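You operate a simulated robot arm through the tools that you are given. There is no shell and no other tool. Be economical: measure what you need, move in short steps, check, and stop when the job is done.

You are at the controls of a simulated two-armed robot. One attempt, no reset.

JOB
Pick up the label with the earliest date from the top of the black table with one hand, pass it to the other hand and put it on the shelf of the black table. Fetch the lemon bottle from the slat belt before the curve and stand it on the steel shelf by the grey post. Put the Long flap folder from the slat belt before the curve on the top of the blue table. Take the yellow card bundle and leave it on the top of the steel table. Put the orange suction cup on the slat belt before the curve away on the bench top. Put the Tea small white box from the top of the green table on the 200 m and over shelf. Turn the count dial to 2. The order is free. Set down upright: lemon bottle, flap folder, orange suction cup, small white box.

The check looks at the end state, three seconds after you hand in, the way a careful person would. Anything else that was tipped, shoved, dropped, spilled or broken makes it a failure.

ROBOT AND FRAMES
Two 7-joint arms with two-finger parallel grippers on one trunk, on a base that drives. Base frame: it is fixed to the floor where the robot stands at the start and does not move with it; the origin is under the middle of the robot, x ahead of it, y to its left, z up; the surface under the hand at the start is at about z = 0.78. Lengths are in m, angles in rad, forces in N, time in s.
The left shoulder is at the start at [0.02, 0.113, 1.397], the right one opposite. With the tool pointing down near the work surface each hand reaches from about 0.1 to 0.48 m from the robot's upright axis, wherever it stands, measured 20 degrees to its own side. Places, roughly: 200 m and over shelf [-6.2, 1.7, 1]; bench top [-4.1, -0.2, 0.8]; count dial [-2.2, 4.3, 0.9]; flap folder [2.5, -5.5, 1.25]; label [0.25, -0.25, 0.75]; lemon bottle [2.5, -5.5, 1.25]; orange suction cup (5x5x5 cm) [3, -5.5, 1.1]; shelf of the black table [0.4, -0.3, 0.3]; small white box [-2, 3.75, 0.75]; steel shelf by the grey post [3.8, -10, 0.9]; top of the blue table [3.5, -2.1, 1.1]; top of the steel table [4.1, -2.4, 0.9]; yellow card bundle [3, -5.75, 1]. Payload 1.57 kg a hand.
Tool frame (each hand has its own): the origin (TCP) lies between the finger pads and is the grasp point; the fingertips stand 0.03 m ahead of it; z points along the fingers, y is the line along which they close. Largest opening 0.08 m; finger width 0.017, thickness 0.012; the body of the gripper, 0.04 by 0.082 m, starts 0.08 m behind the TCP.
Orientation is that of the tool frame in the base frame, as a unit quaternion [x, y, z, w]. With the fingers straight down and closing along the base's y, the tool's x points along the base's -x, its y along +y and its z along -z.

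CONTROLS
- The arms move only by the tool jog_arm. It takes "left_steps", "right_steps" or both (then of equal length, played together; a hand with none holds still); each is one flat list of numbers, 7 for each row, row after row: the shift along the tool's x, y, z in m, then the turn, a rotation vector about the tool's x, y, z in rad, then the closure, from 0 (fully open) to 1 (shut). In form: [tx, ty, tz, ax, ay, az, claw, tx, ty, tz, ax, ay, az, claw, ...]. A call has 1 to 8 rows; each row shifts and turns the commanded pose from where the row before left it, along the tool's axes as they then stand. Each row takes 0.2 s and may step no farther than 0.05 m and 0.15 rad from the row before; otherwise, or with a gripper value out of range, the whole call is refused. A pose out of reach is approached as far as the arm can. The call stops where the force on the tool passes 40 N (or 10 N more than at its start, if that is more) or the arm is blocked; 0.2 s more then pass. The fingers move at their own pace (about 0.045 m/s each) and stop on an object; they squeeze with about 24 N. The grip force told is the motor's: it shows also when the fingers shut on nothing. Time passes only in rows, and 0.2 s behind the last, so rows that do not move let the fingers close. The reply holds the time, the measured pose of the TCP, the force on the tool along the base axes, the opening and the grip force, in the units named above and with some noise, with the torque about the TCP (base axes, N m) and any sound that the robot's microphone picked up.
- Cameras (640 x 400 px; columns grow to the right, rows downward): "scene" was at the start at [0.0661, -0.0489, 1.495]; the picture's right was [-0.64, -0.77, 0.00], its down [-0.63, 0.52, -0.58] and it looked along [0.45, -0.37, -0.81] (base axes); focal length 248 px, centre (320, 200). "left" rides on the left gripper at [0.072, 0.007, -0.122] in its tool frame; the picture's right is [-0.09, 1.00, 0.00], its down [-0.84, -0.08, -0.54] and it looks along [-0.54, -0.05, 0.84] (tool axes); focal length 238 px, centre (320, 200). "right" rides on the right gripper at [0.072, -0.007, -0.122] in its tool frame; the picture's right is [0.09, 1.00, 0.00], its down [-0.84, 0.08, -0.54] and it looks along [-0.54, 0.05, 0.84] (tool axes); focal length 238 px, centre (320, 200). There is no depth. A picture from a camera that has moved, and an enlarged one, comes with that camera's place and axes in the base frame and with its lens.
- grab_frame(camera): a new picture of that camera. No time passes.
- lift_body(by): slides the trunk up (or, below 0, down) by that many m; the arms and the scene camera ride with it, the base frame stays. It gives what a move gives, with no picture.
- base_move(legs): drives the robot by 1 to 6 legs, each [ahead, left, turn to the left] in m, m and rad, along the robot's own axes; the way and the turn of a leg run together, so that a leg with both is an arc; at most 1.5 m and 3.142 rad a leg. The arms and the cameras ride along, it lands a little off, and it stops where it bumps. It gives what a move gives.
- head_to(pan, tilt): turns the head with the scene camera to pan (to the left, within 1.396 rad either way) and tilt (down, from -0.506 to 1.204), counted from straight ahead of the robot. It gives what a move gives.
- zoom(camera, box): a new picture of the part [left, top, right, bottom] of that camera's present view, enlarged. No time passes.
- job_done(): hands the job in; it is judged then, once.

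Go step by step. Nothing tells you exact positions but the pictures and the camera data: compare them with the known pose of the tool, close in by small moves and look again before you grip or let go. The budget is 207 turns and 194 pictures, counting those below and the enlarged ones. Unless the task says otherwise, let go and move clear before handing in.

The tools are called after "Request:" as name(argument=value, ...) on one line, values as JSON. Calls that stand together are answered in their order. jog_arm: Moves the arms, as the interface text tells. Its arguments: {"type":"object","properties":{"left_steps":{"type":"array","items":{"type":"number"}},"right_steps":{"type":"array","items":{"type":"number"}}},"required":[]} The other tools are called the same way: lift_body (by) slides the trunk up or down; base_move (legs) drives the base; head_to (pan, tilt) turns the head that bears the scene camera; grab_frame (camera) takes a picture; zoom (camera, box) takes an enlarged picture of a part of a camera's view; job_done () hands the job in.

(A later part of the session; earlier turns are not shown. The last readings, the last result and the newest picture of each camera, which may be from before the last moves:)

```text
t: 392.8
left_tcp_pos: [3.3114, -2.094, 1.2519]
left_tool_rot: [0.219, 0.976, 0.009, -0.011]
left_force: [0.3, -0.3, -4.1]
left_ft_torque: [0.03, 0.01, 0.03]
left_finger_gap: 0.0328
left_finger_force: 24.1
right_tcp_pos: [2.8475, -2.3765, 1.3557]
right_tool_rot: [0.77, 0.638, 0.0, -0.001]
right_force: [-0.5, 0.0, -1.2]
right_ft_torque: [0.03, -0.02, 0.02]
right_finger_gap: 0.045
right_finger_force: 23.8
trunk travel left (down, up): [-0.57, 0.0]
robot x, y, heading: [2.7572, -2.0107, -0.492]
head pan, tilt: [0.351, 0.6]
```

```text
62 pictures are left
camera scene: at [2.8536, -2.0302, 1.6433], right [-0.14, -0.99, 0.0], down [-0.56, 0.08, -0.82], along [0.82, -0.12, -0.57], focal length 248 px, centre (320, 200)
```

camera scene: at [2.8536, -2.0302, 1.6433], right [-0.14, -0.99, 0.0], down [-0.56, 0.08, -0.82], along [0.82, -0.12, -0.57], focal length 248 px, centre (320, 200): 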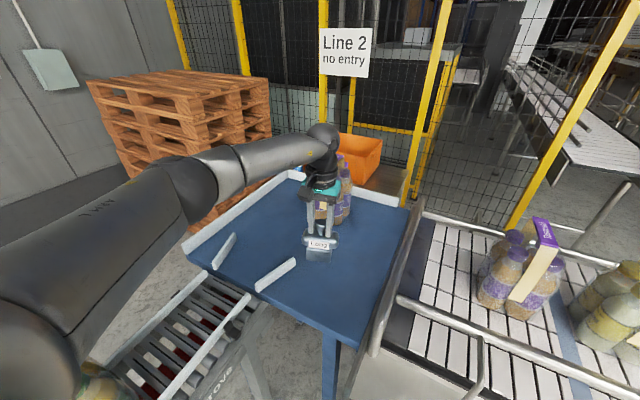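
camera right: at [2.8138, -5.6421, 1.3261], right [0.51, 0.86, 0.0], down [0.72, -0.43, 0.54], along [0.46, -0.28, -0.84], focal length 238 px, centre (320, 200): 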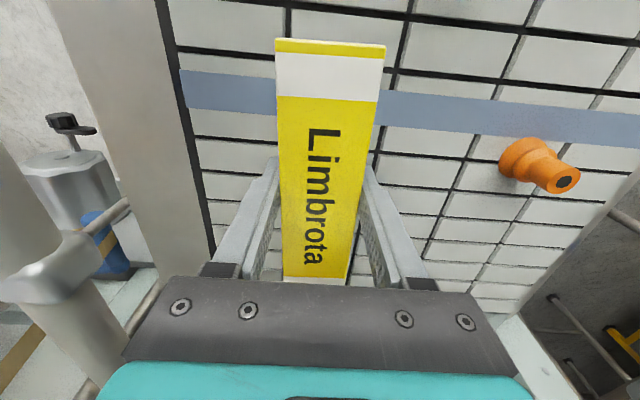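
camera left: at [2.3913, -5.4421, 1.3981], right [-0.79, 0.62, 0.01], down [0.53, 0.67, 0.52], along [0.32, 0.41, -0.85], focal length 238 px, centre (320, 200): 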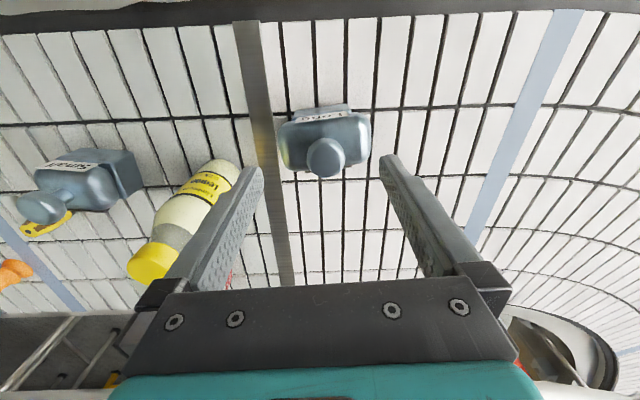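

Request:
jog_arm(left_steps=[0, 0, 0.03, 0, 0, 0, 1, 0, 0, 0.012, 0, 0, 0, 1, 0, 0, 0.008, 0, 0, 0, 1])

Request:
zoom(camera="scene", box=[270, 170, 390, 280])

```text
t: 393.6
left_tcp_pos: [3.3103, -2.0928, 1.2057]
left_tool_rot: [0.218, 0.976, 0.007, -0.006]
left_force: [1.6, 4.4, 13.1]
left_ft_torque: [-0.19, -0.38, 0.07]
left_finger_gap: 0.0331
left_finger_force: 24.5
right_tcp_pos: [2.8465, -2.3759, 1.3571]
right_tool_rot: [0.771, 0.637, 0.002, 0.0]
right_force: [-0.4, -0.2, -2.5]
right_ft_torque: [0.01, -0.02, 0.0]
right_finger_gap: 0.0449
right_finger_force: 24.0
trunk travel left (down, up): [-0.57, 0.0]
robot x, y, heading: [2.7572, -2.0116, -0.493]
head pan, tilt: [0.351, 0.6]
```

```text
3.64 times, centred on (330, 225) of scene
camera zoom: at [2.8511, -2.029, 1.6438], right [-0.14, -0.99, 0.0], down [-0.56, 0.08, -0.83], along [0.82, -0.12, -0.56], focal length 904 px, centre (284, 109)
```

zoom: 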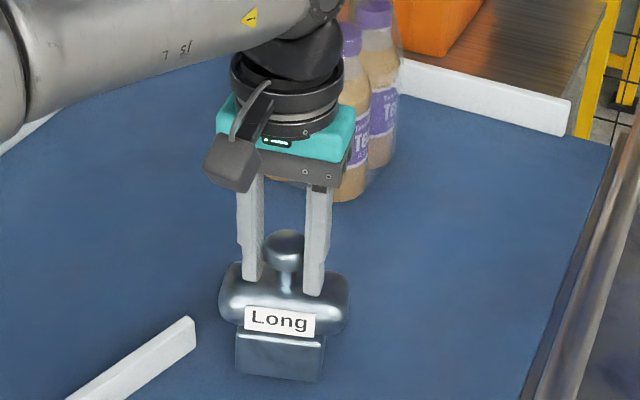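

The folder stands on the blue table. I'll open and rise straight up.

Request:
jog_arm(left_steps=[0, 0, -0.002, 0, 0, 0, 0.5, 0, 0, 0, 0, 0, 0, 0.2, 0, 0, 0, 0, 0, 0, 0, 0, 0, 0, 0, 0, 0, 0, 0, 0, -0.04, 0, 0, 0, 0, 0, 0, -0.045, 0, 0, 0, 0, 0, 0, -0.045, 0, 0, 0, 0, 0, 0, -0.045, 0, 0, 0, 0])

Request:
jog_arm(left_steps=[0.045, 0, -0.01, 0, 0, 0, 0, 0.045, 0, 0, 0, 0, 0, 0, 0.045, 0, 0, 0, 0, 0, 0, 0.045, 0, 0, 0, 0, 0, 0, 0.045, 0, 0, 0, 0, 0, 0, 0.045, 0, 0, 0, 0, 0, 0])

Request:
grab_frame(camera="scene")

```text
t: 395.4
left_tcp_pos: [3.3141, -2.0991, 1.3791]
left_tool_rot: [0.218, 0.976, 0.009, -0.009]
left_force: [-0.6, 0.2, -1.3]
left_ft_torque: [0.03, -0.01, 0.06]
left_finger_gap: 0.0801
left_finger_force: 0.1
right_tcp_pos: [2.8465, -2.378, 1.3564]
right_tool_rot: [0.771, 0.637, 0.001, 0.0]
right_force: [0.8, 0.4, -1.0]
right_ft_torque: [0.02, -0.01, -0.01]
right_finger_gap: 0.0445
right_finger_force: 23.6
trunk travel left (down, up): [-0.57, 0.0]
robot x, y, heading: [2.7559, -2.011, -0.493]
head pan, tilt: [0.351, 0.6]
```

```text
t: 396.8
left_tcp_pos: [3.0704, -1.9827, 1.3951]
left_tool_rot: [0.218, 0.976, 0.008, -0.009]
left_force: [0.1, 0.2, 0.1]
left_ft_torque: [-0.03, -0.01, -0.01]
left_finger_gap: 0.0799
left_finger_force: 0.1
right_tcp_pos: [2.8463, -2.3775, 1.3555]
right_tool_rot: [0.77, 0.637, 0.001, 0.0]
right_force: [-1.1, 0.5, -1.8]
right_ft_torque: [0.04, -0.01, 0.02]
right_finger_gap: 0.0448
right_finger_force: 24.0
trunk travel left (down, up): [-0.57, 0.0]
robot x, y, heading: [2.7569, -2.0114, -0.491]
head pan, tilt: [0.351, 0.6]
```

```text
60 pictures are left
camera scene: at [2.852, -2.0298, 1.6435], right [-0.14, -0.99, 0.0], down [-0.56, 0.08, -0.83], along [0.82, -0.12, -0.56], focal length 248 px, centre (320, 200)
```

scene: 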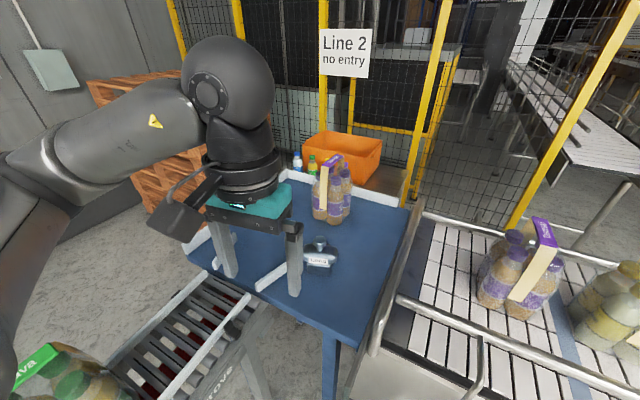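

The folder stands upright on the blue table. Next is the steel table with the orange bin behind it, so I'll back out and slip around the infeed's left end to approach from the far side.

Request:
base_move(legs=[[-0.3, -0.1, -0.14], [-0.72, 0, 0], [0, 0.7, 0], [0, 0.7, 0]])

Request:
head_to(pan=0, tilt=0.35)

Request:
grab_frame(camera="scene")

```text
t: 409.4
left_tcp_pos: [2.9933, -0.3825, 1.3953]
left_tool_rot: [0.274, 0.962, 0.008, -0.011]
left_force: [0.1, 0.2, -0.6]
left_ft_torque: [-0.02, -0.02, 0.01]
left_finger_gap: 0.0802
left_finger_force: 0.1
right_tcp_pos: [2.7256, -0.7498, 1.356]
right_tool_rot: [0.806, 0.592, 0.0, -0.001]
right_force: [-0.2, -0.3, -1.9]
right_ft_torque: [0.01, 0.02, -0.02]
right_finger_gap: 0.0448
right_finger_force: 24.5
trunk travel left (down, up): [-0.57, 0.0]
robot x, y, heading: [2.679, -0.3754, -0.607]
head pan, tilt: [0.351, 0.6]
```

```text
t: 410.2
left_tcp_pos: [2.9933, -0.3823, 1.3943]
left_tool_rot: [0.274, 0.962, 0.008, -0.01]
left_force: [-0.1, 0.4, -0.7]
left_ft_torque: [0.0, -0.01, 0.0]
left_finger_gap: 0.0799
left_finger_force: 0.1
right_tcp_pos: [2.7247, -0.75, 1.3575]
right_tool_rot: [0.805, 0.593, 0.0, 0.0]
right_force: [-1.7, 0.1, -1.8]
right_ft_torque: [0.0, -0.04, 0.0]
right_finger_gap: 0.0448
right_finger_force: 24.3
trunk travel left (down, up): [-0.57, 0.0]
robot x, y, heading: [2.6763, -0.3738, -0.604]
head pan, tilt: [0.0, 0.351]
```

```text
59 pictures are left
camera scene: at [2.7618, -0.4354, 1.6661], right [-0.57, -0.82, 0.0], down [-0.28, 0.2, -0.94], along [0.77, -0.53, -0.34], focal length 248 px, centre (320, 200)
```

scene: 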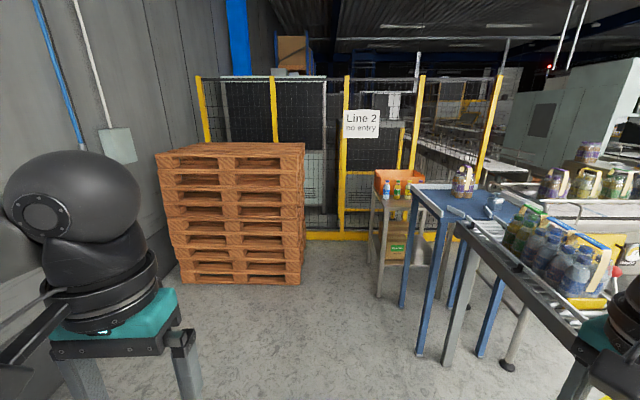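

Request:
zoom(camera="scene", box=[345, 150, 465, 260])

```text
3.64 times, centred on (405, 205) of scene
camera zoom: at [2.7618, -0.4354, 1.6661], right [-0.57, -0.82, 0.0], down [-0.28, 0.2, -0.94], along [0.77, -0.53, -0.34], focal length 904 px, centre (11, 182)
```

zoom: 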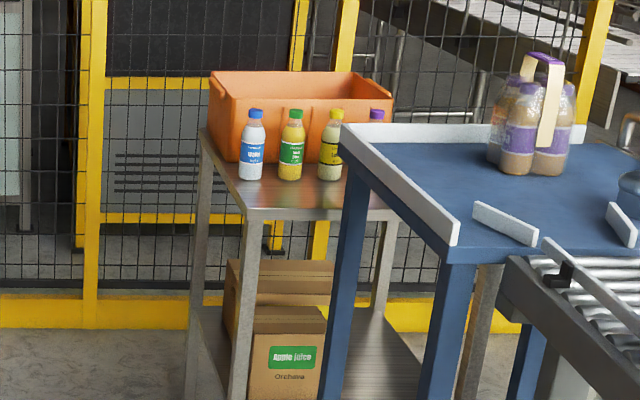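

The steel table sticks out 0.2 m past the blue table; its free front strip is at about n 4.4–4.6, d 0.6–0.8 (near (4.05,-2.08)). I'll drive in facing that end, unwinding the right wrist so the bundle lies along the strip.

Request:
base_move(legs=[[1.33, -0.1, -0.026], [0, 0, -1.57], [0.08, 0, 0], [0, 0.8, 0]])

Request:
jog_arm(right_steps=[0, 0, 0, 0, 0, -0.148, 1, 0, 0, 0, 0, 0, -0.148, 1, 0, 0, 0, 0, 0, -0.148, 1, 0, 0, 0, 0, 0, -0.148, 1, 0, 0, 0, 0, 0, -0.148, 1, 0, 0, 0, 0, 0, -0.148, 1, 0, 0, 0, 0, 0, -0.148, 1, 0, 0, 0, 0, 0, -0.148, 1])

Request:
head_to(pan=-0.2, tilt=0.8)

Request:
grab_frame(camera="scene")

```text
t: 425.4
left_tcp_pos: [4.3278, -2.0774, 1.3947]
left_tool_rot: [0.876, 0.483, 0.014, 0.0]
left_force: [0.0, 0.5, 0.2]
left_ft_torque: [0.0, 0.01, 0.0]
left_finger_gap: 0.0802
left_finger_force: 0.0
right_tcp_pos: [3.9638, -1.8071, 1.3566]
right_tool_rot: [0.988, -0.154, 0.002, 0.0]
right_force: [-0.4, -0.3, -1.4]
right_ft_torque: [-0.01, 0.01, 0.03]
right_finger_gap: 0.0449
right_finger_force: 23.7
trunk travel left (down, up): [-0.57, 0.0]
robot x, y, heading: [4.3368, -1.7599, -2.182]
head pan, tilt: [0.0, 0.351]
```

```text
t: 427.2
left_tcp_pos: [4.329, -2.0785, 1.3947]
left_tool_rot: [0.875, 0.483, 0.014, -0.001]
left_force: [-1.4, -0.2, -0.1]
left_ft_torque: [-0.02, -0.01, -0.01]
left_finger_gap: 0.0798
left_finger_force: 0.0
right_tcp_pos: [3.9644, -1.8071, 1.3563]
right_tool_rot: [0.905, 0.425, 0.001, 0.001]
right_force: [-0.4, 0.2, -1.4]
right_ft_torque: [-0.03, -0.05, 0.0]
right_finger_gap: 0.0445
right_finger_force: 23.7
trunk travel left (down, up): [-0.57, 0.0]
robot x, y, heading: [4.3425, -1.7617, -2.184]
head pan, tilt: [0.0, 0.351]
```

```text
t: 428.1
left_tcp_pos: [4.3276, -2.0765, 1.3947]
left_tool_rot: [0.875, 0.483, 0.014, -0.001]
left_force: [0.2, -0.7, 0.6]
left_ft_torque: [-0.01, 0.05, 0.04]
left_finger_gap: 0.0799
left_finger_force: 0.1
right_tcp_pos: [3.9641, -1.8072, 1.3559]
right_tool_rot: [0.906, 0.423, 0.001, 0.0]
right_force: [0.4, 0.0, -1.1]
right_ft_torque: [0.02, 0.01, -0.02]
right_finger_gap: 0.0445
right_finger_force: 24.0
trunk travel left (down, up): [-0.57, 0.0]
robot x, y, heading: [4.3364, -1.7608, -2.189]
head pan, tilt: [-0.201, 0.799]
```

```text
57 pictures are left
camera scene: at [4.2756, -1.8277, 1.6266], right [-0.69, 0.73, 0.0], down [0.52, 0.49, -0.7], along [-0.51, -0.48, -0.72], focal length 248 px, centre (320, 200)
```

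scene: 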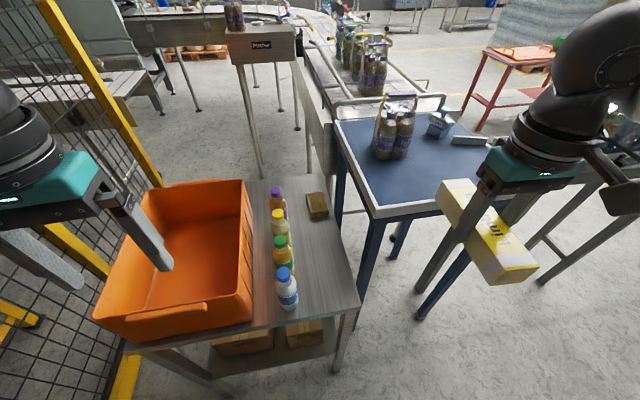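

The free strip of the steel table right of the bottles is visible. I'll shift left 7 cm and carry the bundle over (4.007,-2.08).

Request:
base_move(legs=[[0, 0.07, 0]])

Request:
jog_arm(right_steps=[-0.039, 0.0225, 0, 0, 0, -0.067, 1, -0.039, 0.0225, 0, 0, 0, 0, 1, -0.039, 0.0225, 0, 0, 0, 0, 1, -0.039, 0.0225, 0, 0, 0, 0, 1, -0.039, 0.0225, 0, 0, 0, 0, 1, 0, 0, 0.045, 0, 0, 0, 1, 0, 0, 0.045, 0, 0, 0, 1, 0, 0, 0.045, 0, 0, 0, 1])

Request:
grab_frame(camera="scene")

Request:
grab_frame(camera="right")

```text
t: 429.1
left_tcp_pos: [4.3882, -2.1195, 1.3943]
left_tool_rot: [0.875, 0.483, 0.014, 0.0]
left_force: [1.1, 0.6, 0.8]
left_ft_torque: [0.0, 0.03, -0.01]
left_finger_gap: 0.08
left_finger_force: 0.0
right_tcp_pos: [4.0224, -1.848, 1.3559]
right_tool_rot: [0.906, 0.423, 0.001, 0.001]
right_force: [0.5, -0.2, -1.4]
right_ft_torque: [0.03, 0.0, -0.02]
right_finger_gap: 0.0447
right_finger_force: 24.0
trunk travel left (down, up): [-0.57, 0.0]
robot x, y, heading: [4.397, -1.8026, -2.184]
head pan, tilt: [-0.201, 0.799]
```

```text
t: 430.9
left_tcp_pos: [4.3851, -2.117, 1.3949]
left_tool_rot: [0.875, 0.483, 0.013, 0.0]
left_force: [-0.1, -0.5, 0.0]
left_ft_torque: [-0.01, -0.01, -0.01]
left_finger_gap: 0.0799
left_finger_force: 0.1
right_tcp_pos: [3.9924, -2.0724, 1.2193]
right_tool_rot: [0.891, 0.453, 0.0, 0.0]
right_force: [-0.2, 0.0, -1.4]
right_ft_torque: [0.02, -0.03, -0.03]
right_finger_gap: 0.0446
right_finger_force: 24.0
trunk travel left (down, up): [-0.57, 0.0]
robot x, y, heading: [4.3972, -1.8019, -2.19]
head pan, tilt: [-0.201, 0.799]
```

```text
56 pictures are left
camera scene: at [4.3328, -1.8683, 1.6265], right [-0.69, 0.73, 0.0], down [0.52, 0.49, -0.7], along [-0.51, -0.48, -0.72], focal length 248 px, centre (320, 200)
```

scene: 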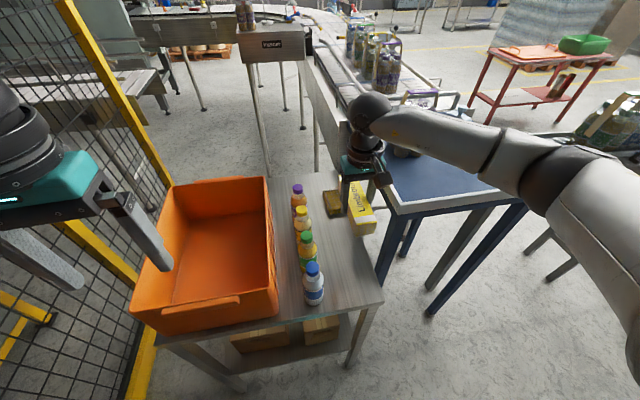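

```text
55 pictures are left
camera right: at [4.0303, -2.0095, 1.3422], right [0.86, -0.51, 0.0], down [-0.43, -0.72, 0.54], along [-0.28, -0.47, -0.84], focal length 238 px, centre (320, 200)
```

right: 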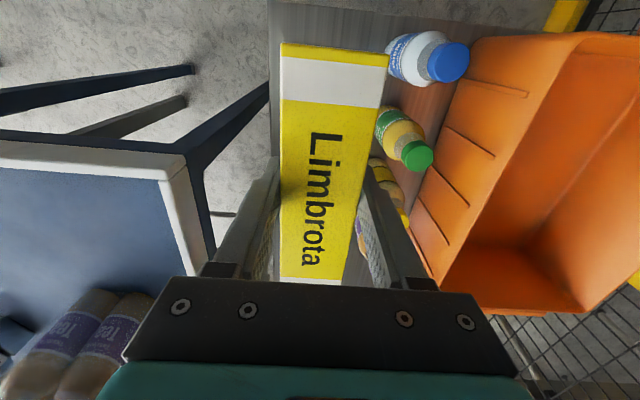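

Request:
jog_arm(right_steps=[0, 0.003, 0.045, 0, 0, 0, 1, 0, 0, 0.045, 0, 0, 0, 1, 0, 0, 0.045, 0, 0, 0, 1, 0, 0, 0.045, 0, 0, 0, 1, 0, 0, 0.045, 0, 0, 0, 1])

Request:
grab_frame(camera="right")

Request:
zoom(camera="scene", box=[280, 150, 440, 330])

```text
t: 432.1
left_tcp_pos: [4.3852, -2.1203, 1.3951]
left_tool_rot: [0.875, 0.484, 0.013, -0.001]
left_force: [1.0, -0.4, 0.2]
left_ft_torque: [0.0, 0.0, 0.0]
left_finger_gap: 0.0802
left_finger_force: 0.0
right_tcp_pos: [3.9972, -2.0738, 0.9947]
right_tool_rot: [0.891, 0.453, 0.0, 0.001]
right_force: [0.1, -0.3, -0.9]
right_ft_torque: [0.02, 0.0, 0.0]
right_finger_gap: 0.0448
right_finger_force: 24.8
trunk travel left (down, up): [-0.57, 0.0]
robot x, y, heading: [4.3956, -1.8008, -2.186]
head pan, tilt: [-0.201, 0.799]
```

```text
54 pictures are left
camera right: at [4.0334, -2.0115, 1.1168], right [0.86, -0.51, 0.0], down [-0.43, -0.72, 0.54], along [-0.28, -0.47, -0.84], focal length 238 px, centre (320, 200)
```

right: 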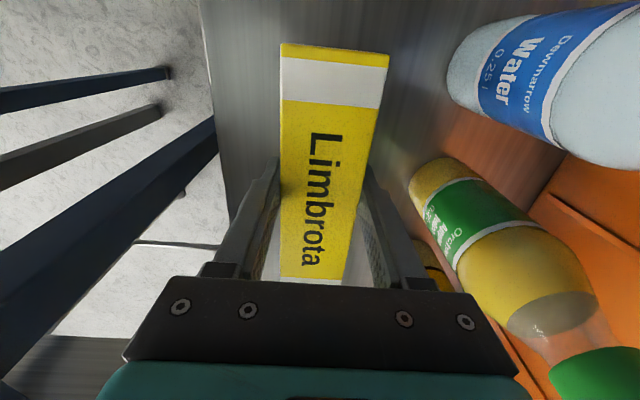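

```text
2.22 times, centred on (360, 240) of scene
camera zoom: at [4.3338, -1.8694, 1.6265], right [-0.69, 0.73, 0.0], down [0.52, 0.49, -0.7], along [-0.51, -0.48, -0.72], focal length 552 px, centre (231, 111)
```

zoom: 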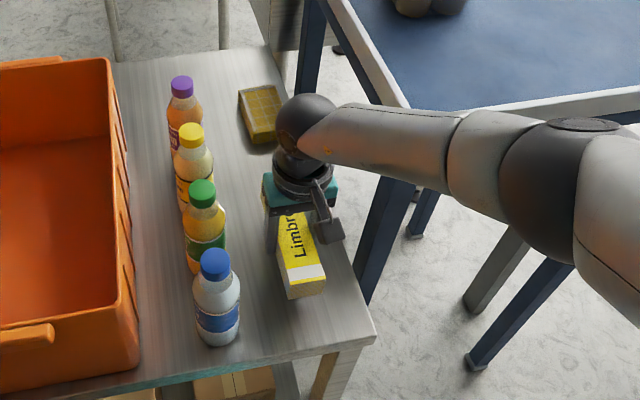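

Request:
jog_arm(right_steps=[0, -0.003, 0.02, 0, 0, 0, 1, 0, 0, 0.015, 0, 0, 0, 1, 0, 0, 0.008, 0, 0, 0, 1])

```text
t: 432.9
left_tcp_pos: [4.386, -2.1194, 1.396]
left_tool_rot: [0.875, 0.483, 0.014, -0.001]
left_force: [-0.5, -0.4, 0.3]
left_ft_torque: [0.02, 0.03, 0.03]
left_finger_gap: 0.0801
left_finger_force: 0.0
right_tcp_pos: [3.9945, -2.0717, 0.9517]
right_tool_rot: [0.891, 0.453, 0.001, 0.0]
right_force: [-0.3, -0.2, -1.2]
right_ft_torque: [0.07, -0.02, 0.04]
right_finger_gap: 0.0449
right_finger_force: 23.8
trunk travel left (down, up): [-0.57, 0.0]
robot x, y, heading: [4.3947, -1.8028, -2.185]
head pan, tilt: [-0.201, 0.799]
```

Request:
jog_arm(right_steps=[0, 0, 0.008, 0, 0, 0, 1, 0, 0, 0.006, 0, 0, 0, 1, 0, 0, 0.006, 0, 0, 0, 1])

```text
t: 433.5
left_tcp_pos: [4.388, -2.1159, 1.3959]
left_tool_rot: [0.876, 0.483, 0.012, 0.0]
left_force: [-0.2, 0.2, -0.3]
left_ft_torque: [-0.01, 0.01, 0.0]
left_finger_gap: 0.0799
left_finger_force: 0.0
right_tcp_pos: [3.9945, -2.0714, 0.9498]
right_tool_rot: [0.892, 0.453, -0.004, 0.001]
right_force: [5.3, 8.7, 19.7]
right_ft_torque: [0.08, -0.7, 0.2]
right_finger_gap: 0.0445
right_finger_force: 24.0
right hand out of reach, approached as far as the arm can: row 2
trunk travel left (down, up): [-0.57, 0.0]
robot x, y, heading: [4.3961, -1.8017, -2.187]
head pan, tilt: [-0.201, 0.799]
stopped in row 2 (right hand): the force on the tool passed its limit at 47 N (the readings are from after the stop); the commanded pose is now the measured one
```

Contact reached. I'll release with a modest opening and rise.

Request:
jog_arm(right_steps=[0, 0, -0.002, 0, 0, 0, 0.6, 0, 0, 0, 0, 0, 0, 0.3, 0, 0, 0, 0, 0, 0, 0.2, 0, 0, -0.02, 0, 0, 0, 0.2, 0, 0, -0.045, 0, 0, 0, 0.2, 0, 0, -0.045, 0, 0, 0, 0.2, 0, 0, -0.045, 0, 0, 0, 0.2, 0, 0, -0.045, 0, 0, 0, 0.2])

Request:
zoom(camera="scene", box=[280, 150, 440, 330])

```text
t: 435.3
left_tcp_pos: [4.386, -2.1191, 1.395]
left_tool_rot: [0.876, 0.483, 0.013, 0.0]
left_force: [-0.5, -0.4, -0.3]
left_ft_torque: [0.01, 0.04, -0.01]
left_finger_gap: 0.0798
left_finger_force: 0.0
right_tcp_pos: [3.9942, -2.0693, 1.1514]
right_tool_rot: [0.892, 0.452, -0.003, 0.0]
right_force: [-0.5, -0.5, 0.3]
right_ft_torque: [-0.01, 0.04, -0.03]
right_finger_gap: 0.0641
right_finger_force: 0.1
trunk travel left (down, up): [-0.57, 0.0]
robot x, y, heading: [4.3973, -1.8033, -2.188]
head pan, tilt: [-0.201, 0.799]
```

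```text
2.22 times, centred on (360, 240) of scene
camera zoom: at [4.3336, -1.8681, 1.6265], right [-0.69, 0.73, 0.0], down [0.52, 0.49, -0.7], along [-0.51, -0.48, -0.72], focal length 552 px, centre (231, 111)
```

zoom: 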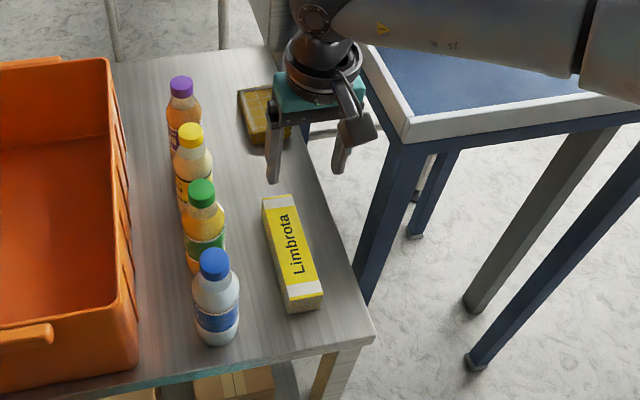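

The bundle lies on the steel table. I'll raise and retract the right hand, then retrace the path back out toward the belt.

Request:
jog_arm(right_steps=[0, 0, -0.045, 0, 0, 0, 0, 0, 0, -0.045, 0, 0, 0, 0, 0, 0, -0.045, 0, 0, 0, 0, 0, 0, -0.045, 0, 0, 0, 0, 0.045, -0.02, 0, 0, 0, 0, 0, 0.045, -0.02, 0, 0, 0, 0, 0, 0.045, -0.02, 0, 0, 0, 0, 0, 0.045, -0.02, 0, 0, 0, 0, 0])

Request:
base_move(legs=[[0, -0.85, 0], [-0.1, 0, 0], [0, 0, 1.57], [-1.35, 0.0, 0], [0, -0.75, 0], [0, -0.7, 0]])

Request:
base_move(legs=[[-0.5, 0, 0], [0, -1.0, 0], [0, -1.0, 0], [0, -0.9, 0]])

```text
t: 437.1
left_tcp_pos: [4.3867, -2.1162, 1.3954]
left_tool_rot: [0.876, 0.483, 0.012, 0.0]
left_force: [1.2, 0.5, -0.2]
left_ft_torque: [-0.03, 0.0, -0.01]
left_finger_gap: 0.0803
left_finger_force: 0.1
right_tcp_pos: [4.0399, -1.875, 1.3301]
right_tool_rot: [0.892, 0.452, -0.006, 0.001]
right_force: [0.4, 1.1, 0.1]
right_ft_torque: [-0.04, 0.03, -0.01]
right_finger_gap: 0.08
right_finger_force: 0.1
trunk travel left (down, up): [-0.57, 0.0]
robot x, y, heading: [4.3977, -1.7995, -2.182]
head pan, tilt: [-0.201, 0.799]
```

```text
t: 459.8
left_tcp_pos: [2.1589, -1.6858, 1.3954]
left_tool_rot: [0.261, 0.965, 0.009, -0.01]
left_force: [1.1, -0.2, -0.1]
left_ft_torque: [0.01, -0.02, 0.02]
left_finger_gap: 0.0799
left_finger_force: 0.0
right_tcp_pos: [1.929, -2.0411, 1.3293]
right_tool_rot: [0.293, 0.956, -0.002, 0.003]
right_force: [0.7, -1.1, 0.6]
right_ft_torque: [0.0, 0.05, -0.02]
right_finger_gap: 0.0799
right_finger_force: 0.0
trunk travel left (down, up): [-0.57, 0.0]
robot x, y, heading: [1.8379, -1.6825, -0.576]
head pan, tilt: [-0.201, 0.799]
```

```text
t: 466.6
left_tcp_pos: [1.311, -2.0818, 1.3948]
left_tool_rot: [0.254, 0.967, 0.008, -0.011]
left_force: [-0.6, 0.4, 0.3]
left_ft_torque: [0.02, 0.01, -0.01]
left_finger_gap: 0.08
left_finger_force: 0.1
right_tcp_pos: [1.0856, -2.4392, 1.3292]
right_tool_rot: [0.286, 0.958, -0.003, 0.004]
right_force: [0.4, 0.0, 0.5]
right_ft_torque: [0.0, 0.01, 0.01]
right_finger_gap: 0.0801
right_finger_force: 0.2
trunk travel left (down, up): [-0.57, 0.0]
robot x, y, heading: [0.9941, -2.0829, -0.563]
head pan, tilt: [-0.201, 0.799]
stopped in leg 2: the robot was blocked; the commanded pose is now the measured one
```

I was blocked beside the red table. I'll look at it before moving off.

Request:
head_to(pan=-1.1, tilt=0.6)

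Request:
grab_frame(camera="scene")

```text
t: 467.8
left_tcp_pos: [1.3087, -2.0829, 1.3949]
left_tool_rot: [0.254, 0.967, 0.009, -0.009]
left_force: [0.1, -0.1, -0.8]
left_ft_torque: [0.02, -0.03, 0.04]
left_finger_gap: 0.0801
left_finger_force: 0.0
right_tcp_pos: [1.0855, -2.4413, 1.3285]
right_tool_rot: [0.287, 0.958, -0.002, 0.004]
right_force: [0.2, -0.3, -0.3]
right_ft_torque: [0.01, 0.0, -0.02]
right_finger_gap: 0.08
right_finger_force: 0.0
trunk travel left (down, up): [-0.57, 0.0]
robot x, y, heading: [0.9959, -2.0841, -0.568]
head pan, tilt: [-1.1, 0.6]
```

```text
51 pictures are left
camera scene: at [0.9933, -2.1819, 1.6434], right [-1.0, 0.09, 0.0], down [0.05, 0.56, -0.82], along [-0.08, -0.82, -0.57], focal length 248 px, centre (320, 200)
```

scene: 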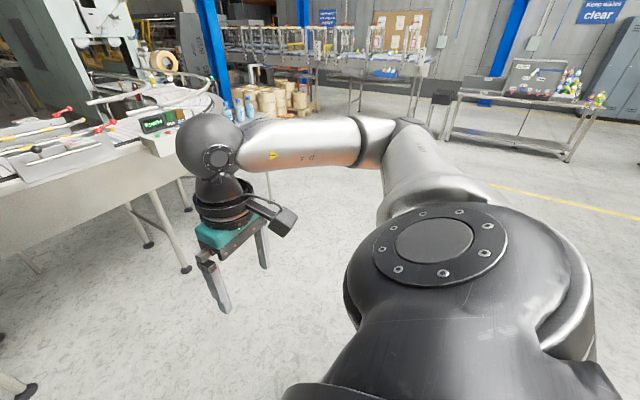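

Request:
base_move(legs=[[0.1, 0.06, 0], [0.5, 0, 0.5]])

Request:
head_to(pan=-1.39, tilt=0.5)

Request:
base_move(legs=[[0, 0, -1.3]])

Request:
grab_frame(camera="scene")

```text
t: 471.5
left_tcp_pos: [1.8538, -2.0818, 1.3944]
left_tool_rot: [0.002, 1.0, 0.006, -0.012]
left_force: [-0.4, -0.9, 0.3]
left_ft_torque: [0.02, 0.0, 0.05]
left_finger_gap: 0.08
left_finger_force: 0.2
right_tcp_pos: [1.8336, -2.5051, 1.329]
right_tool_rot: [0.035, 0.999, -0.001, 0.005]
right_force: [0.1, 0.4, 0.1]
right_ft_torque: [-0.04, 0.02, 0.0]
right_finger_gap: 0.0798
right_finger_force: 0.1
trunk travel left (down, up): [-0.57, 0.0]
robot x, y, heading: [1.5797, -2.2397, -0.055]
head pan, tilt: [-1.1, 0.6]
```

```text
t: 472.3
left_tcp_pos: [1.8542, -2.0832, 1.3954]
left_tool_rot: [0.003, 1.0, 0.006, -0.011]
left_force: [0.2, -1.2, 0.5]
left_ft_torque: [0.0, 0.01, 0.01]
left_finger_gap: 0.0802
left_finger_force: 0.0
right_tcp_pos: [1.8324, -2.5055, 1.3292]
right_tool_rot: [0.036, 0.999, -0.001, 0.004]
right_force: [-0.2, 1.1, -0.4]
right_ft_torque: [0.0, -0.03, -0.02]
right_finger_gap: 0.08
right_finger_force: 0.1
trunk travel left (down, up): [-0.57, 0.0]
robot x, y, heading: [1.5756, -2.2413, -0.056]
head pan, tilt: [-1.389, 0.499]
```

```text
t: 475.9
left_tcp_pos: [1.8079, -2.4574, 1.3949]
left_tool_rot: [0.598, 0.802, 0.011, -0.005]
left_force: [-0.7, 0.2, 0.3]
left_ft_torque: [0.0, 0.01, 0.02]
left_finger_gap: 0.0801
left_finger_force: 0.2
right_tcp_pos: [1.3987, -2.5606, 1.3296]
right_tool_rot: [0.626, 0.78, -0.004, 0.004]
right_force: [0.2, -0.1, 0.0]
right_ft_torque: [0.0, 0.0, 0.02]
right_finger_gap: 0.08
right_finger_force: 0.1
trunk travel left (down, up): [-0.57, 0.0]
robot x, y, heading: [1.5828, -2.2387, -1.336]
head pan, tilt: [-1.389, 0.499]
```

```text
50 pictures are left
camera scene: at [1.4981, -2.2894, 1.6525], right [-0.4, 0.91, 0.0], down [0.44, 0.19, -0.88], along [-0.8, -0.36, -0.48], focal length 248 px, centre (320, 200)
```

scene: 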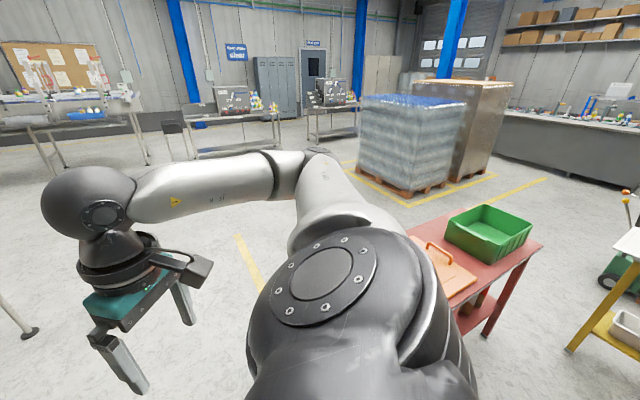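

The red table is undisturbed. I'll continue down the aisle and back to the belt pose.

Request:
base_move(legs=[[0.66, -0.5, 0], [0.79, -0.575, 0], [0.79, -0.575, 0], [0.8, 0.35, 0], [0.8, 0.35, 0], [0, 0, 1.974]])

Request:
head_to(pan=0, tilt=0.6)

Request:
grab_frame(camera="scene")

```text
t: 502.7
left_tcp_pos: [1.6855, -5.8914, 1.395]
left_tool_rot: [-0.32, 0.947, 0.003, -0.014]
left_force: [-0.9, -0.1, 0.1]
left_ft_torque: [0.01, -0.02, 0.0]
left_finger_gap: 0.0799
left_finger_force: 0.0
right_tcp_pos: [1.9265, -6.2386, 1.3285]
right_tool_rot: [-0.288, 0.958, 0.0, 0.005]
right_force: [0.7, 0.4, 0.6]
right_ft_torque: [0.01, 0.02, 0.0]
right_finger_gap: 0.0799
right_finger_force: 0.1
trunk travel left (down, up): [-0.57, 0.0]
robot x, y, heading: [1.5677, -6.1864, 0.601]
head pan, tilt: [-1.389, 0.499]
```

```text
t: 504.2
left_tcp_pos: [1.6858, -5.8907, 1.3945]
left_tool_rot: [-0.321, 0.947, 0.002, -0.013]
left_force: [-0.4, 0.1, 0.0]
left_ft_torque: [0.0, 0.0, -0.01]
left_finger_gap: 0.0798
left_finger_force: 0.0
right_tcp_pos: [1.9267, -6.2389, 1.3281]
right_tool_rot: [-0.289, 0.957, 0.001, 0.005]
right_force: [-0.2, -0.1, 0.1]
right_ft_torque: [0.01, -0.03, 0.01]
right_finger_gap: 0.0803
right_finger_force: 0.2
trunk travel left (down, up): [-0.57, 0.0]
robot x, y, heading: [1.5656, -6.1824, 0.595]
head pan, tilt: [0.0, 0.6]
```

```text
49 pictures are left
camera scene: at [1.6457, -6.1308, 1.6434], right [0.56, -0.83, 0.0], down [-0.47, -0.32, -0.83], along [0.68, 0.47, -0.56], focal length 248 px, centre (320, 200)
```

scene: 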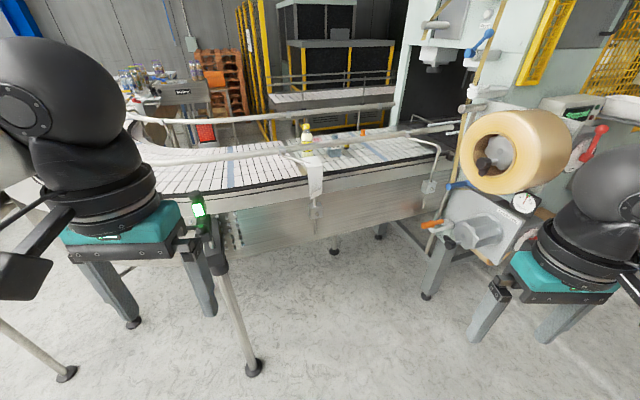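

Request:
base_move(legs=[[0, -0.16, 0.03], [0.86, 0, 0]])

Request:
head_to(pan=0, tilt=0.75)

Request:
grab_frame(camera="scene")

```text
t: 509.7
left_tcp_pos: [2.4646, -5.5316, 1.3956]
left_tool_rot: [-0.323, 0.946, 0.002, -0.013]
left_force: [0.2, -0.6, 0.7]
left_ft_torque: [0.01, 0.0, -0.01]
left_finger_gap: 0.0798
left_finger_force: 0.1
right_tcp_pos: [2.7077, -5.8771, 1.3298]
right_tool_rot: [-0.29, 0.957, 0.001, 0.005]
right_force: [0.0, 0.0, 0.5]
right_ft_torque: [-0.03, 0.0, -0.03]
right_finger_gap: 0.0799
right_finger_force: 0.0
trunk travel left (down, up): [-0.57, 0.0]
robot x, y, heading: [2.3461, -5.8255, 0.605]
head pan, tilt: [0.0, 0.6]
```

```text
t: 510.4
left_tcp_pos: [2.464, -5.5304, 1.395]
left_tool_rot: [-0.322, 0.946, 0.002, -0.013]
left_force: [0.4, -0.7, 0.6]
left_ft_torque: [-0.03, -0.01, 0.0]
left_finger_gap: 0.0801
left_finger_force: 0.0
right_tcp_pos: [2.7075, -5.8768, 1.3284]
right_tool_rot: [-0.29, 0.957, 0.001, 0.005]
right_force: [0.5, -0.9, 1.0]
right_ft_torque: [0.01, -0.02, 0.01]
right_finger_gap: 0.0798
right_finger_force: 0.1
trunk travel left (down, up): [-0.57, 0.0]
robot x, y, heading: [2.3438, -5.822, 0.599]
head pan, tilt: [0.0, 0.75]
```

```text
48 pictures are left
camera scene: at [2.4215, -5.7738, 1.6306], right [0.57, -0.82, 0.0], down [-0.56, -0.39, -0.73], along [0.6, 0.42, -0.68], focal length 248 px, centre (320, 200)
```

scene: 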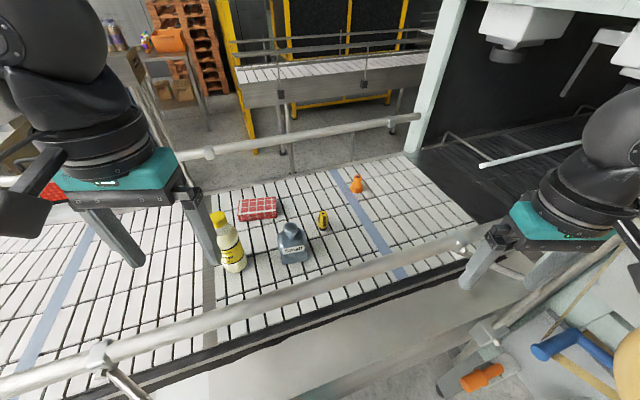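

The cup is at about (3.017,-5.508). I'll nudge the base closer, extend the right hand, and pitch it forward to gain reach.

Request:
base_move(legs=[[0.086, -0.03, 0]])

Request:
jog_arm(right_steps=[-0.044, 0.02, 0, 0, 0, 0, 0, -0.044, 0.02, 0, 0, 0, 0, 0, -0.044, 0.02, 0, 0, 0, 0, 0, -0.044, 0.02, 0, 0, 0, 0, 0, 0, 0, 0, 0, -0.15, 0, 0, 0, 0, 0, 0, -0.15, 0, 0, 0, 0, 0, 0, -0.15, 0, 0, 0, 0, 0, 0, -0.15, 0, 0])

Request:
grab_frame(camera="right")

```text
t: 511.5
left_tcp_pos: [2.5516, -5.506, 1.3951]
left_tool_rot: [-0.323, 0.946, 0.003, -0.014]
left_force: [0.4, 0.2, -0.3]
left_ft_torque: [0.04, 0.02, 0.02]
left_finger_gap: 0.0802
left_finger_force: 0.1
right_tcp_pos: [2.7961, -5.8524, 1.3278]
right_tool_rot: [-0.291, 0.957, 0.0, 0.005]
right_force: [0.8, -0.2, -0.5]
right_ft_torque: [0.0, -0.01, 0.01]
right_finger_gap: 0.0803
right_finger_force: 0.0
trunk travel left (down, up): [-0.57, 0.0]
robot x, y, heading: [2.4299, -5.8036, 0.61]
head pan, tilt: [0.0, 0.75]
```

```text
t: 513.5
left_tcp_pos: [2.537, -5.479, 1.3896]
left_tool_rot: [-0.329, 0.944, -0.009, -0.012]
left_force: [-0.8, -0.4, 0.1]
left_ft_torque: [-0.02, -0.03, 0.01]
left_finger_gap: 0.08
left_finger_force: 0.0
right_tcp_pos: [2.8772, -5.6426, 1.3372]
right_tool_rot: [-0.299, 0.904, 0.092, 0.291]
right_force: [-0.1, -0.2, -0.2]
right_ft_torque: [0.01, 0.03, 0.01]
right_finger_gap: 0.0798
right_finger_force: 0.0
trunk travel left (down, up): [-0.57, 0.0]
robot x, y, heading: [2.4336, -5.7946, 0.616]
head pan, tilt: [0.0, 0.75]
stopped in row 8 (right hand): the arm was blocked; the commanded pose is now the measured one
```

```text
47 pictures are left
camera right: at [2.7761, -5.7251, 1.3953], right [-0.65, 0.76, -0.06], down [0.24, 0.29, 0.93], along [0.72, 0.59, -0.37], focal length 238 px, centre (320, 200)
```

right: 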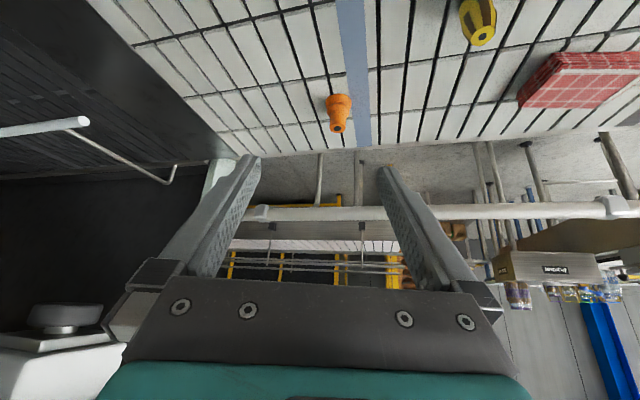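

The right elbow is against the machine again, so I'll retract the right hand and use the left hand instead with the robot turned to the right.

Request:
jog_arm(right_steps=[0.03, 0, -0.01, 0, 0.15, 0, 0, 0.03, -0.01, 0, 0, 0.15, 0, 0, 0.03, -0.01, 0, 0, 0.15, 0, 0, 0.03, -0.01, 0, 0, 0.12, 0, 0, 0.045, -0.01, 0, 0, 0, 0, 0, 0.045, -0.01, 0, 0, 0, 0, 0])

Request:
base_move(legs=[[0, 0.04, 0], [0, 0, -0.44]])

Request:
grab_frame(camera="scene")

```text
t: 514.9
left_tcp_pos: [2.5471, -5.5161, 1.3965]
left_tool_rot: [-0.324, 0.946, 0.005, -0.011]
left_force: [-1.1, 0.2, 0.4]
left_ft_torque: [0.02, -0.01, 0.02]
left_finger_gap: 0.08
left_finger_force: 0.0
right_tcp_pos: [2.7615, -5.8454, 1.2893]
right_tool_rot: [-0.297, 0.955, 0.011, 0.021]
right_force: [-1.0, -1.8, -0.6]
right_ft_torque: [0.18, -0.07, 0.01]
right_finger_gap: 0.08
right_finger_force: 0.0
right hand out of reach, approached as far as the arm can: row 6
trunk travel left (down, up): [-0.57, 0.0]
robot x, y, heading: [2.4307, -5.8049, 0.607]
head pan, tilt: [0.0, 0.75]
```

```text
t: 517.1
left_tcp_pos: [2.6422, -5.5491, 1.3938]
left_tool_rot: [-0.112, 0.994, 0.004, -0.013]
left_force: [-0.7, -0.4, -0.2]
left_ft_torque: [0.03, 0.02, 0.01]
left_finger_gap: 0.0799
left_finger_force: 0.1
right_tcp_pos: [2.6975, -5.9363, 1.2893]
right_tool_rot: [-0.088, 0.996, 0.005, 0.023]
right_force: [0.6, 0.3, -0.2]
right_ft_torque: [0.03, -0.02, -0.01]
right_finger_gap: 0.08
right_finger_force: 0.0
trunk travel left (down, up): [-0.57, 0.0]
robot x, y, heading: [2.4114, -5.7646, 0.169]
head pan, tilt: [0.0, 0.75]
```

```text
46 pictures are left
camera scene: at [2.501, -5.7519, 1.6305], right [0.17, -0.99, 0.0], down [-0.67, -0.12, -0.73], along [0.72, 0.13, -0.68], focal length 248 px, centre (320, 200)
```

scene: 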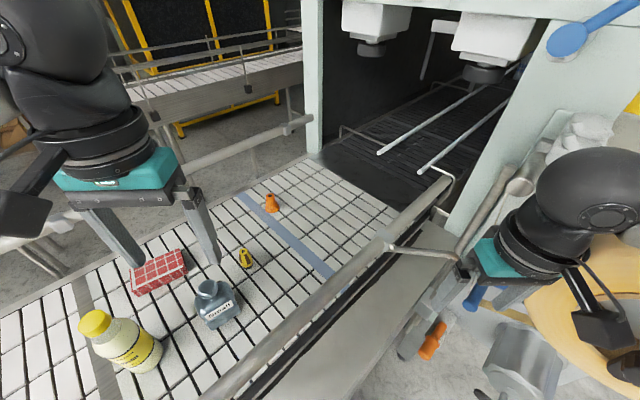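

The cup is at (3.003,-5.507). I'll extend the left hand forward, pitching the fingers forward by about 0.45 rad.

Request:
jog_arm(left_steps=[-0.04, -0.002, 0, 0, -0.15, 0, 0, -0.04, -0.002, 0.005, 0, -0.15, 0, 0, -0.04, -0.002, 0.012, 0, -0.15, 0, 0, -0.04, -0.003, 0.0193, 0, 0, 0, 0, -0.04, -0.003, 0.0193, 0, 0, 0, 0, -0.04, -0.003, 0.0193, 0, 0, 0, 0, -0.04, -0.003, 0.0193, 0, 0, 0, 0, -0.04, -0.003, 0.0193, 0, 0, 0, 0])

Request:
grab_frame(camera="left")

Request:
grab_frame(camera="scene")

```text
t: 518.9
left_tcp_pos: [2.9823, -5.4917, 1.3889]
left_tool_rot: [-0.107, 0.971, 0.031, 0.21]
left_force: [0.2, -0.3, -0.7]
left_ft_torque: [-0.02, 0.01, -0.05]
left_finger_gap: 0.0798
left_finger_force: 0.0
right_tcp_pos: [2.6978, -5.9374, 1.2895]
right_tool_rot: [-0.088, 0.996, 0.006, 0.022]
right_force: [-0.5, 0.9, 0.5]
right_ft_torque: [0.04, 0.01, 0.01]
right_finger_gap: 0.08
right_finger_force: 0.0
trunk travel left (down, up): [-0.57, 0.0]
robot x, y, heading: [2.4075, -5.7675, 0.174]
head pan, tilt: [0.0, 0.75]
```

```text
45 pictures are left
camera left: at [2.8686, -5.5109, 1.4699], right [-0.14, 0.99, 0.05], down [0.54, 0.03, 0.84], along [0.83, 0.14, -0.54], focal length 238 px, centre (320, 200)
```

left: 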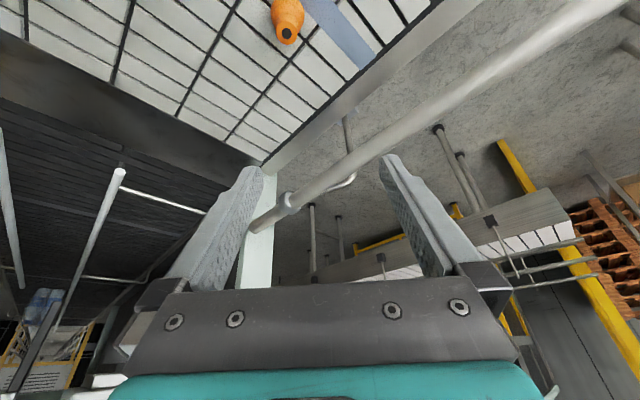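

```text
44 pictures are left
camera scene: at [2.5022, -5.7525, 1.6304], right [0.17, -0.99, 0.0], down [-0.67, -0.12, -0.73], along [0.72, 0.13, -0.68], focal length 248 px, centre (320, 200)
```

scene: 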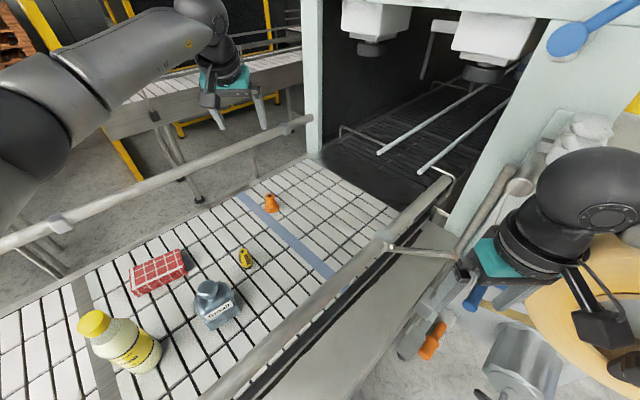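

Request:
jog_arm(left_steps=[0.0155, -0.006, 0.0452, 0, 0, 0, 0, 0.0155, -0.006, 0.0452, 0, 0, 0, 0, 0.0155, -0.006, 0.0452, 0, 0, 0, 0, 0.0155, -0.0056, 0.0452, 0, 0, 0, 0])

Request:
grab_frame(camera="left")

Request:
zoom(camera="scene", box=[200, 130, 340, 260])

```text
t: 519.9
left_tcp_pos: [3.0006, -5.5101, 1.1947]
left_tool_rot: [-0.108, 0.971, 0.029, 0.21]
left_force: [0.3, 0.3, -0.8]
left_ft_torque: [0.01, -0.04, 0.02]
left_finger_gap: 0.0801
left_finger_force: 0.1
right_tcp_pos: [2.6977, -5.9381, 1.2887]
right_tool_rot: [-0.088, 0.996, 0.006, 0.022]
right_force: [1.0, -0.3, -0.1]
right_ft_torque: [0.01, 0.03, 0.0]
right_finger_gap: 0.08
right_finger_force: 0.1
trunk travel left (down, up): [-0.57, 0.0]
robot x, y, heading: [2.4095, -5.7673, 0.171]
head pan, tilt: [0.0, 0.75]
```

```text
43 pictures are left
camera left: at [2.8872, -5.53, 1.2772], right [-0.14, 0.99, 0.05], down [0.54, 0.03, 0.84], along [0.83, 0.15, -0.54], focal length 238 px, centre (320, 200)
```

left: 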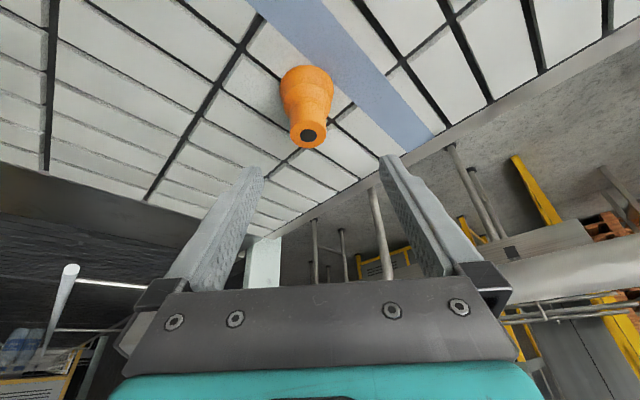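

```text
3.08 times, centred on (270, 195) of scene
camera zoom: at [2.5016, -5.7521, 1.6305], right [0.17, -0.99, 0.0], down [-0.67, -0.12, -0.73], along [0.72, 0.13, -0.68], focal length 765 px, centre (474, 215)
```

zoom: 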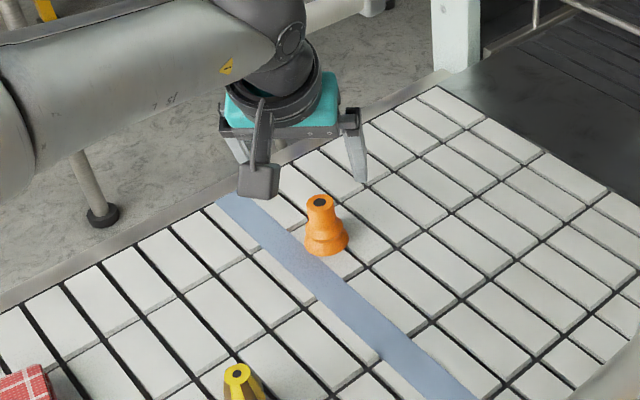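

Request:
jog_arm(left_steps=[0.0125, -0.0025, 0.032, 0, 0, 0, 0, 0.0125, -0.0025, 0.031, 0, 0, 0, 0, 0, 0, 0, 0, 0, 0, 1, 0, 0, 0, 0, 0, 0, 1, 0, 0, 0, 0, 0, 0, 1, 0, 0, 0, 0, 0, 0, 1])

Request:
grab_frame(camera="left")

```text
t: 521.3
left_tcp_pos: [3.0042, -5.5157, 1.1311]
left_tool_rot: [-0.108, 0.971, 0.03, 0.211]
left_force: [0.2, -5.4, 12.3]
left_ft_torque: [-0.35, -0.13, -0.03]
left_finger_gap: 0.0334
left_finger_force: 24.0
right_tcp_pos: [2.6951, -5.9375, 1.2892]
right_tool_rot: [-0.088, 0.996, 0.005, 0.023]
right_force: [-0.3, 1.1, -0.3]
right_ft_torque: [0.0, -0.01, 0.03]
right_finger_gap: 0.0798
right_finger_force: 0.0
trunk travel left (down, up): [-0.57, 0.0]
robot x, y, heading: [2.4095, -5.7661, 0.175]
head pan, tilt: [0.0, 0.75]
```

```text
41 pictures are left
camera left: at [2.8907, -5.5349, 1.2123], right [-0.14, 0.99, 0.05], down [0.54, 0.03, 0.84], along [0.83, 0.15, -0.54], focal length 238 px, centre (320, 200)
```

left: 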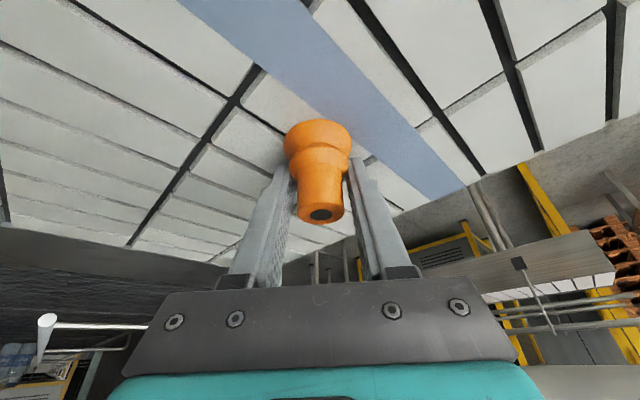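

The cup is gripped upright. I'll lift it and draw it back.

Request:
jog_arm(left_steps=[-0.008, 0, -0.018, 0, 0, 0, 1, -0.0175, 0, -0.038, 0, 0, 0, 1, -0.0175, 0, -0.038, 0, 0, 0, 1, -0.0175, 0, -0.038, 0, 0, 0, 1, -0.0175, 0, -0.038, 0, 0, 0, 1, -0.0175, 0, -0.038, 0, 0, 0, 1, 0.04, 0, -0.0193, 0, 0, 0, 1])

Request:
jog_arm(left_steps=[0.04, 0.005, -0.0193, 0, 0, 0, 1, 0.04, 0.005, -0.0193, 0, 0, 0, 1, 0.04, 0.005, -0.0193, 0, 0, 0, 1, 0.04, 0.005, -0.0193, 0, 0, 0, 1, 0.04, 0.005, -0.0193, 0, 0, 0, 1, 0.035, 0, -0.017, 0, 0, 0, 1])

Request:
grab_frame(camera="scene")

```text
t: 522.9
left_tcp_pos: [2.9612, -5.5232, 1.3616]
left_tool_rot: [-0.109, 0.971, 0.029, 0.209]
left_force: [-0.1, 0.0, -0.7]
left_ft_torque: [-0.02, -0.01, -0.03]
left_finger_gap: 0.023
left_finger_force: 24.1
right_tcp_pos: [2.6948, -5.9356, 1.2892]
right_tool_rot: [-0.088, 0.996, 0.004, 0.023]
right_force: [-0.1, 0.7, 0.6]
right_ft_torque: [-0.01, -0.02, 0.0]
right_finger_gap: 0.0799
right_finger_force: 0.1
trunk travel left (down, up): [-0.57, 0.0]
robot x, y, heading: [2.4073, -5.7641, 0.178]
head pan, tilt: [0.0, 0.75]
```

```text
t: 524.3
left_tcp_pos: [2.7054, -5.5557, 1.3663]
left_tool_rot: [-0.109, 0.972, 0.03, 0.208]
left_force: [0.1, -0.5, -0.4]
left_ft_torque: [-0.02, 0.01, -0.02]
left_finger_gap: 0.0235
left_finger_force: 23.9
right_tcp_pos: [2.6954, -5.936, 1.2896]
right_tool_rot: [-0.088, 0.996, 0.006, 0.022]
right_force: [0.5, -0.4, 0.6]
right_ft_torque: [-0.01, -0.03, 0.01]
right_finger_gap: 0.08
right_finger_force: 0.0
trunk travel left (down, up): [-0.57, 0.0]
robot x, y, heading: [2.4098, -5.7669, 0.175]
head pan, tilt: [0.0, 0.75]
```

```text
40 pictures are left
camera scene: at [2.5002, -5.7516, 1.6306], right [0.17, -0.99, 0.0], down [-0.67, -0.12, -0.73], along [0.72, 0.13, -0.68], focal length 248 px, centre (320, 200)
```

scene: 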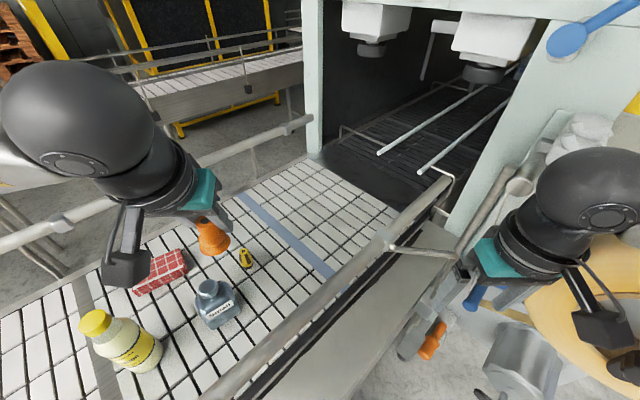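

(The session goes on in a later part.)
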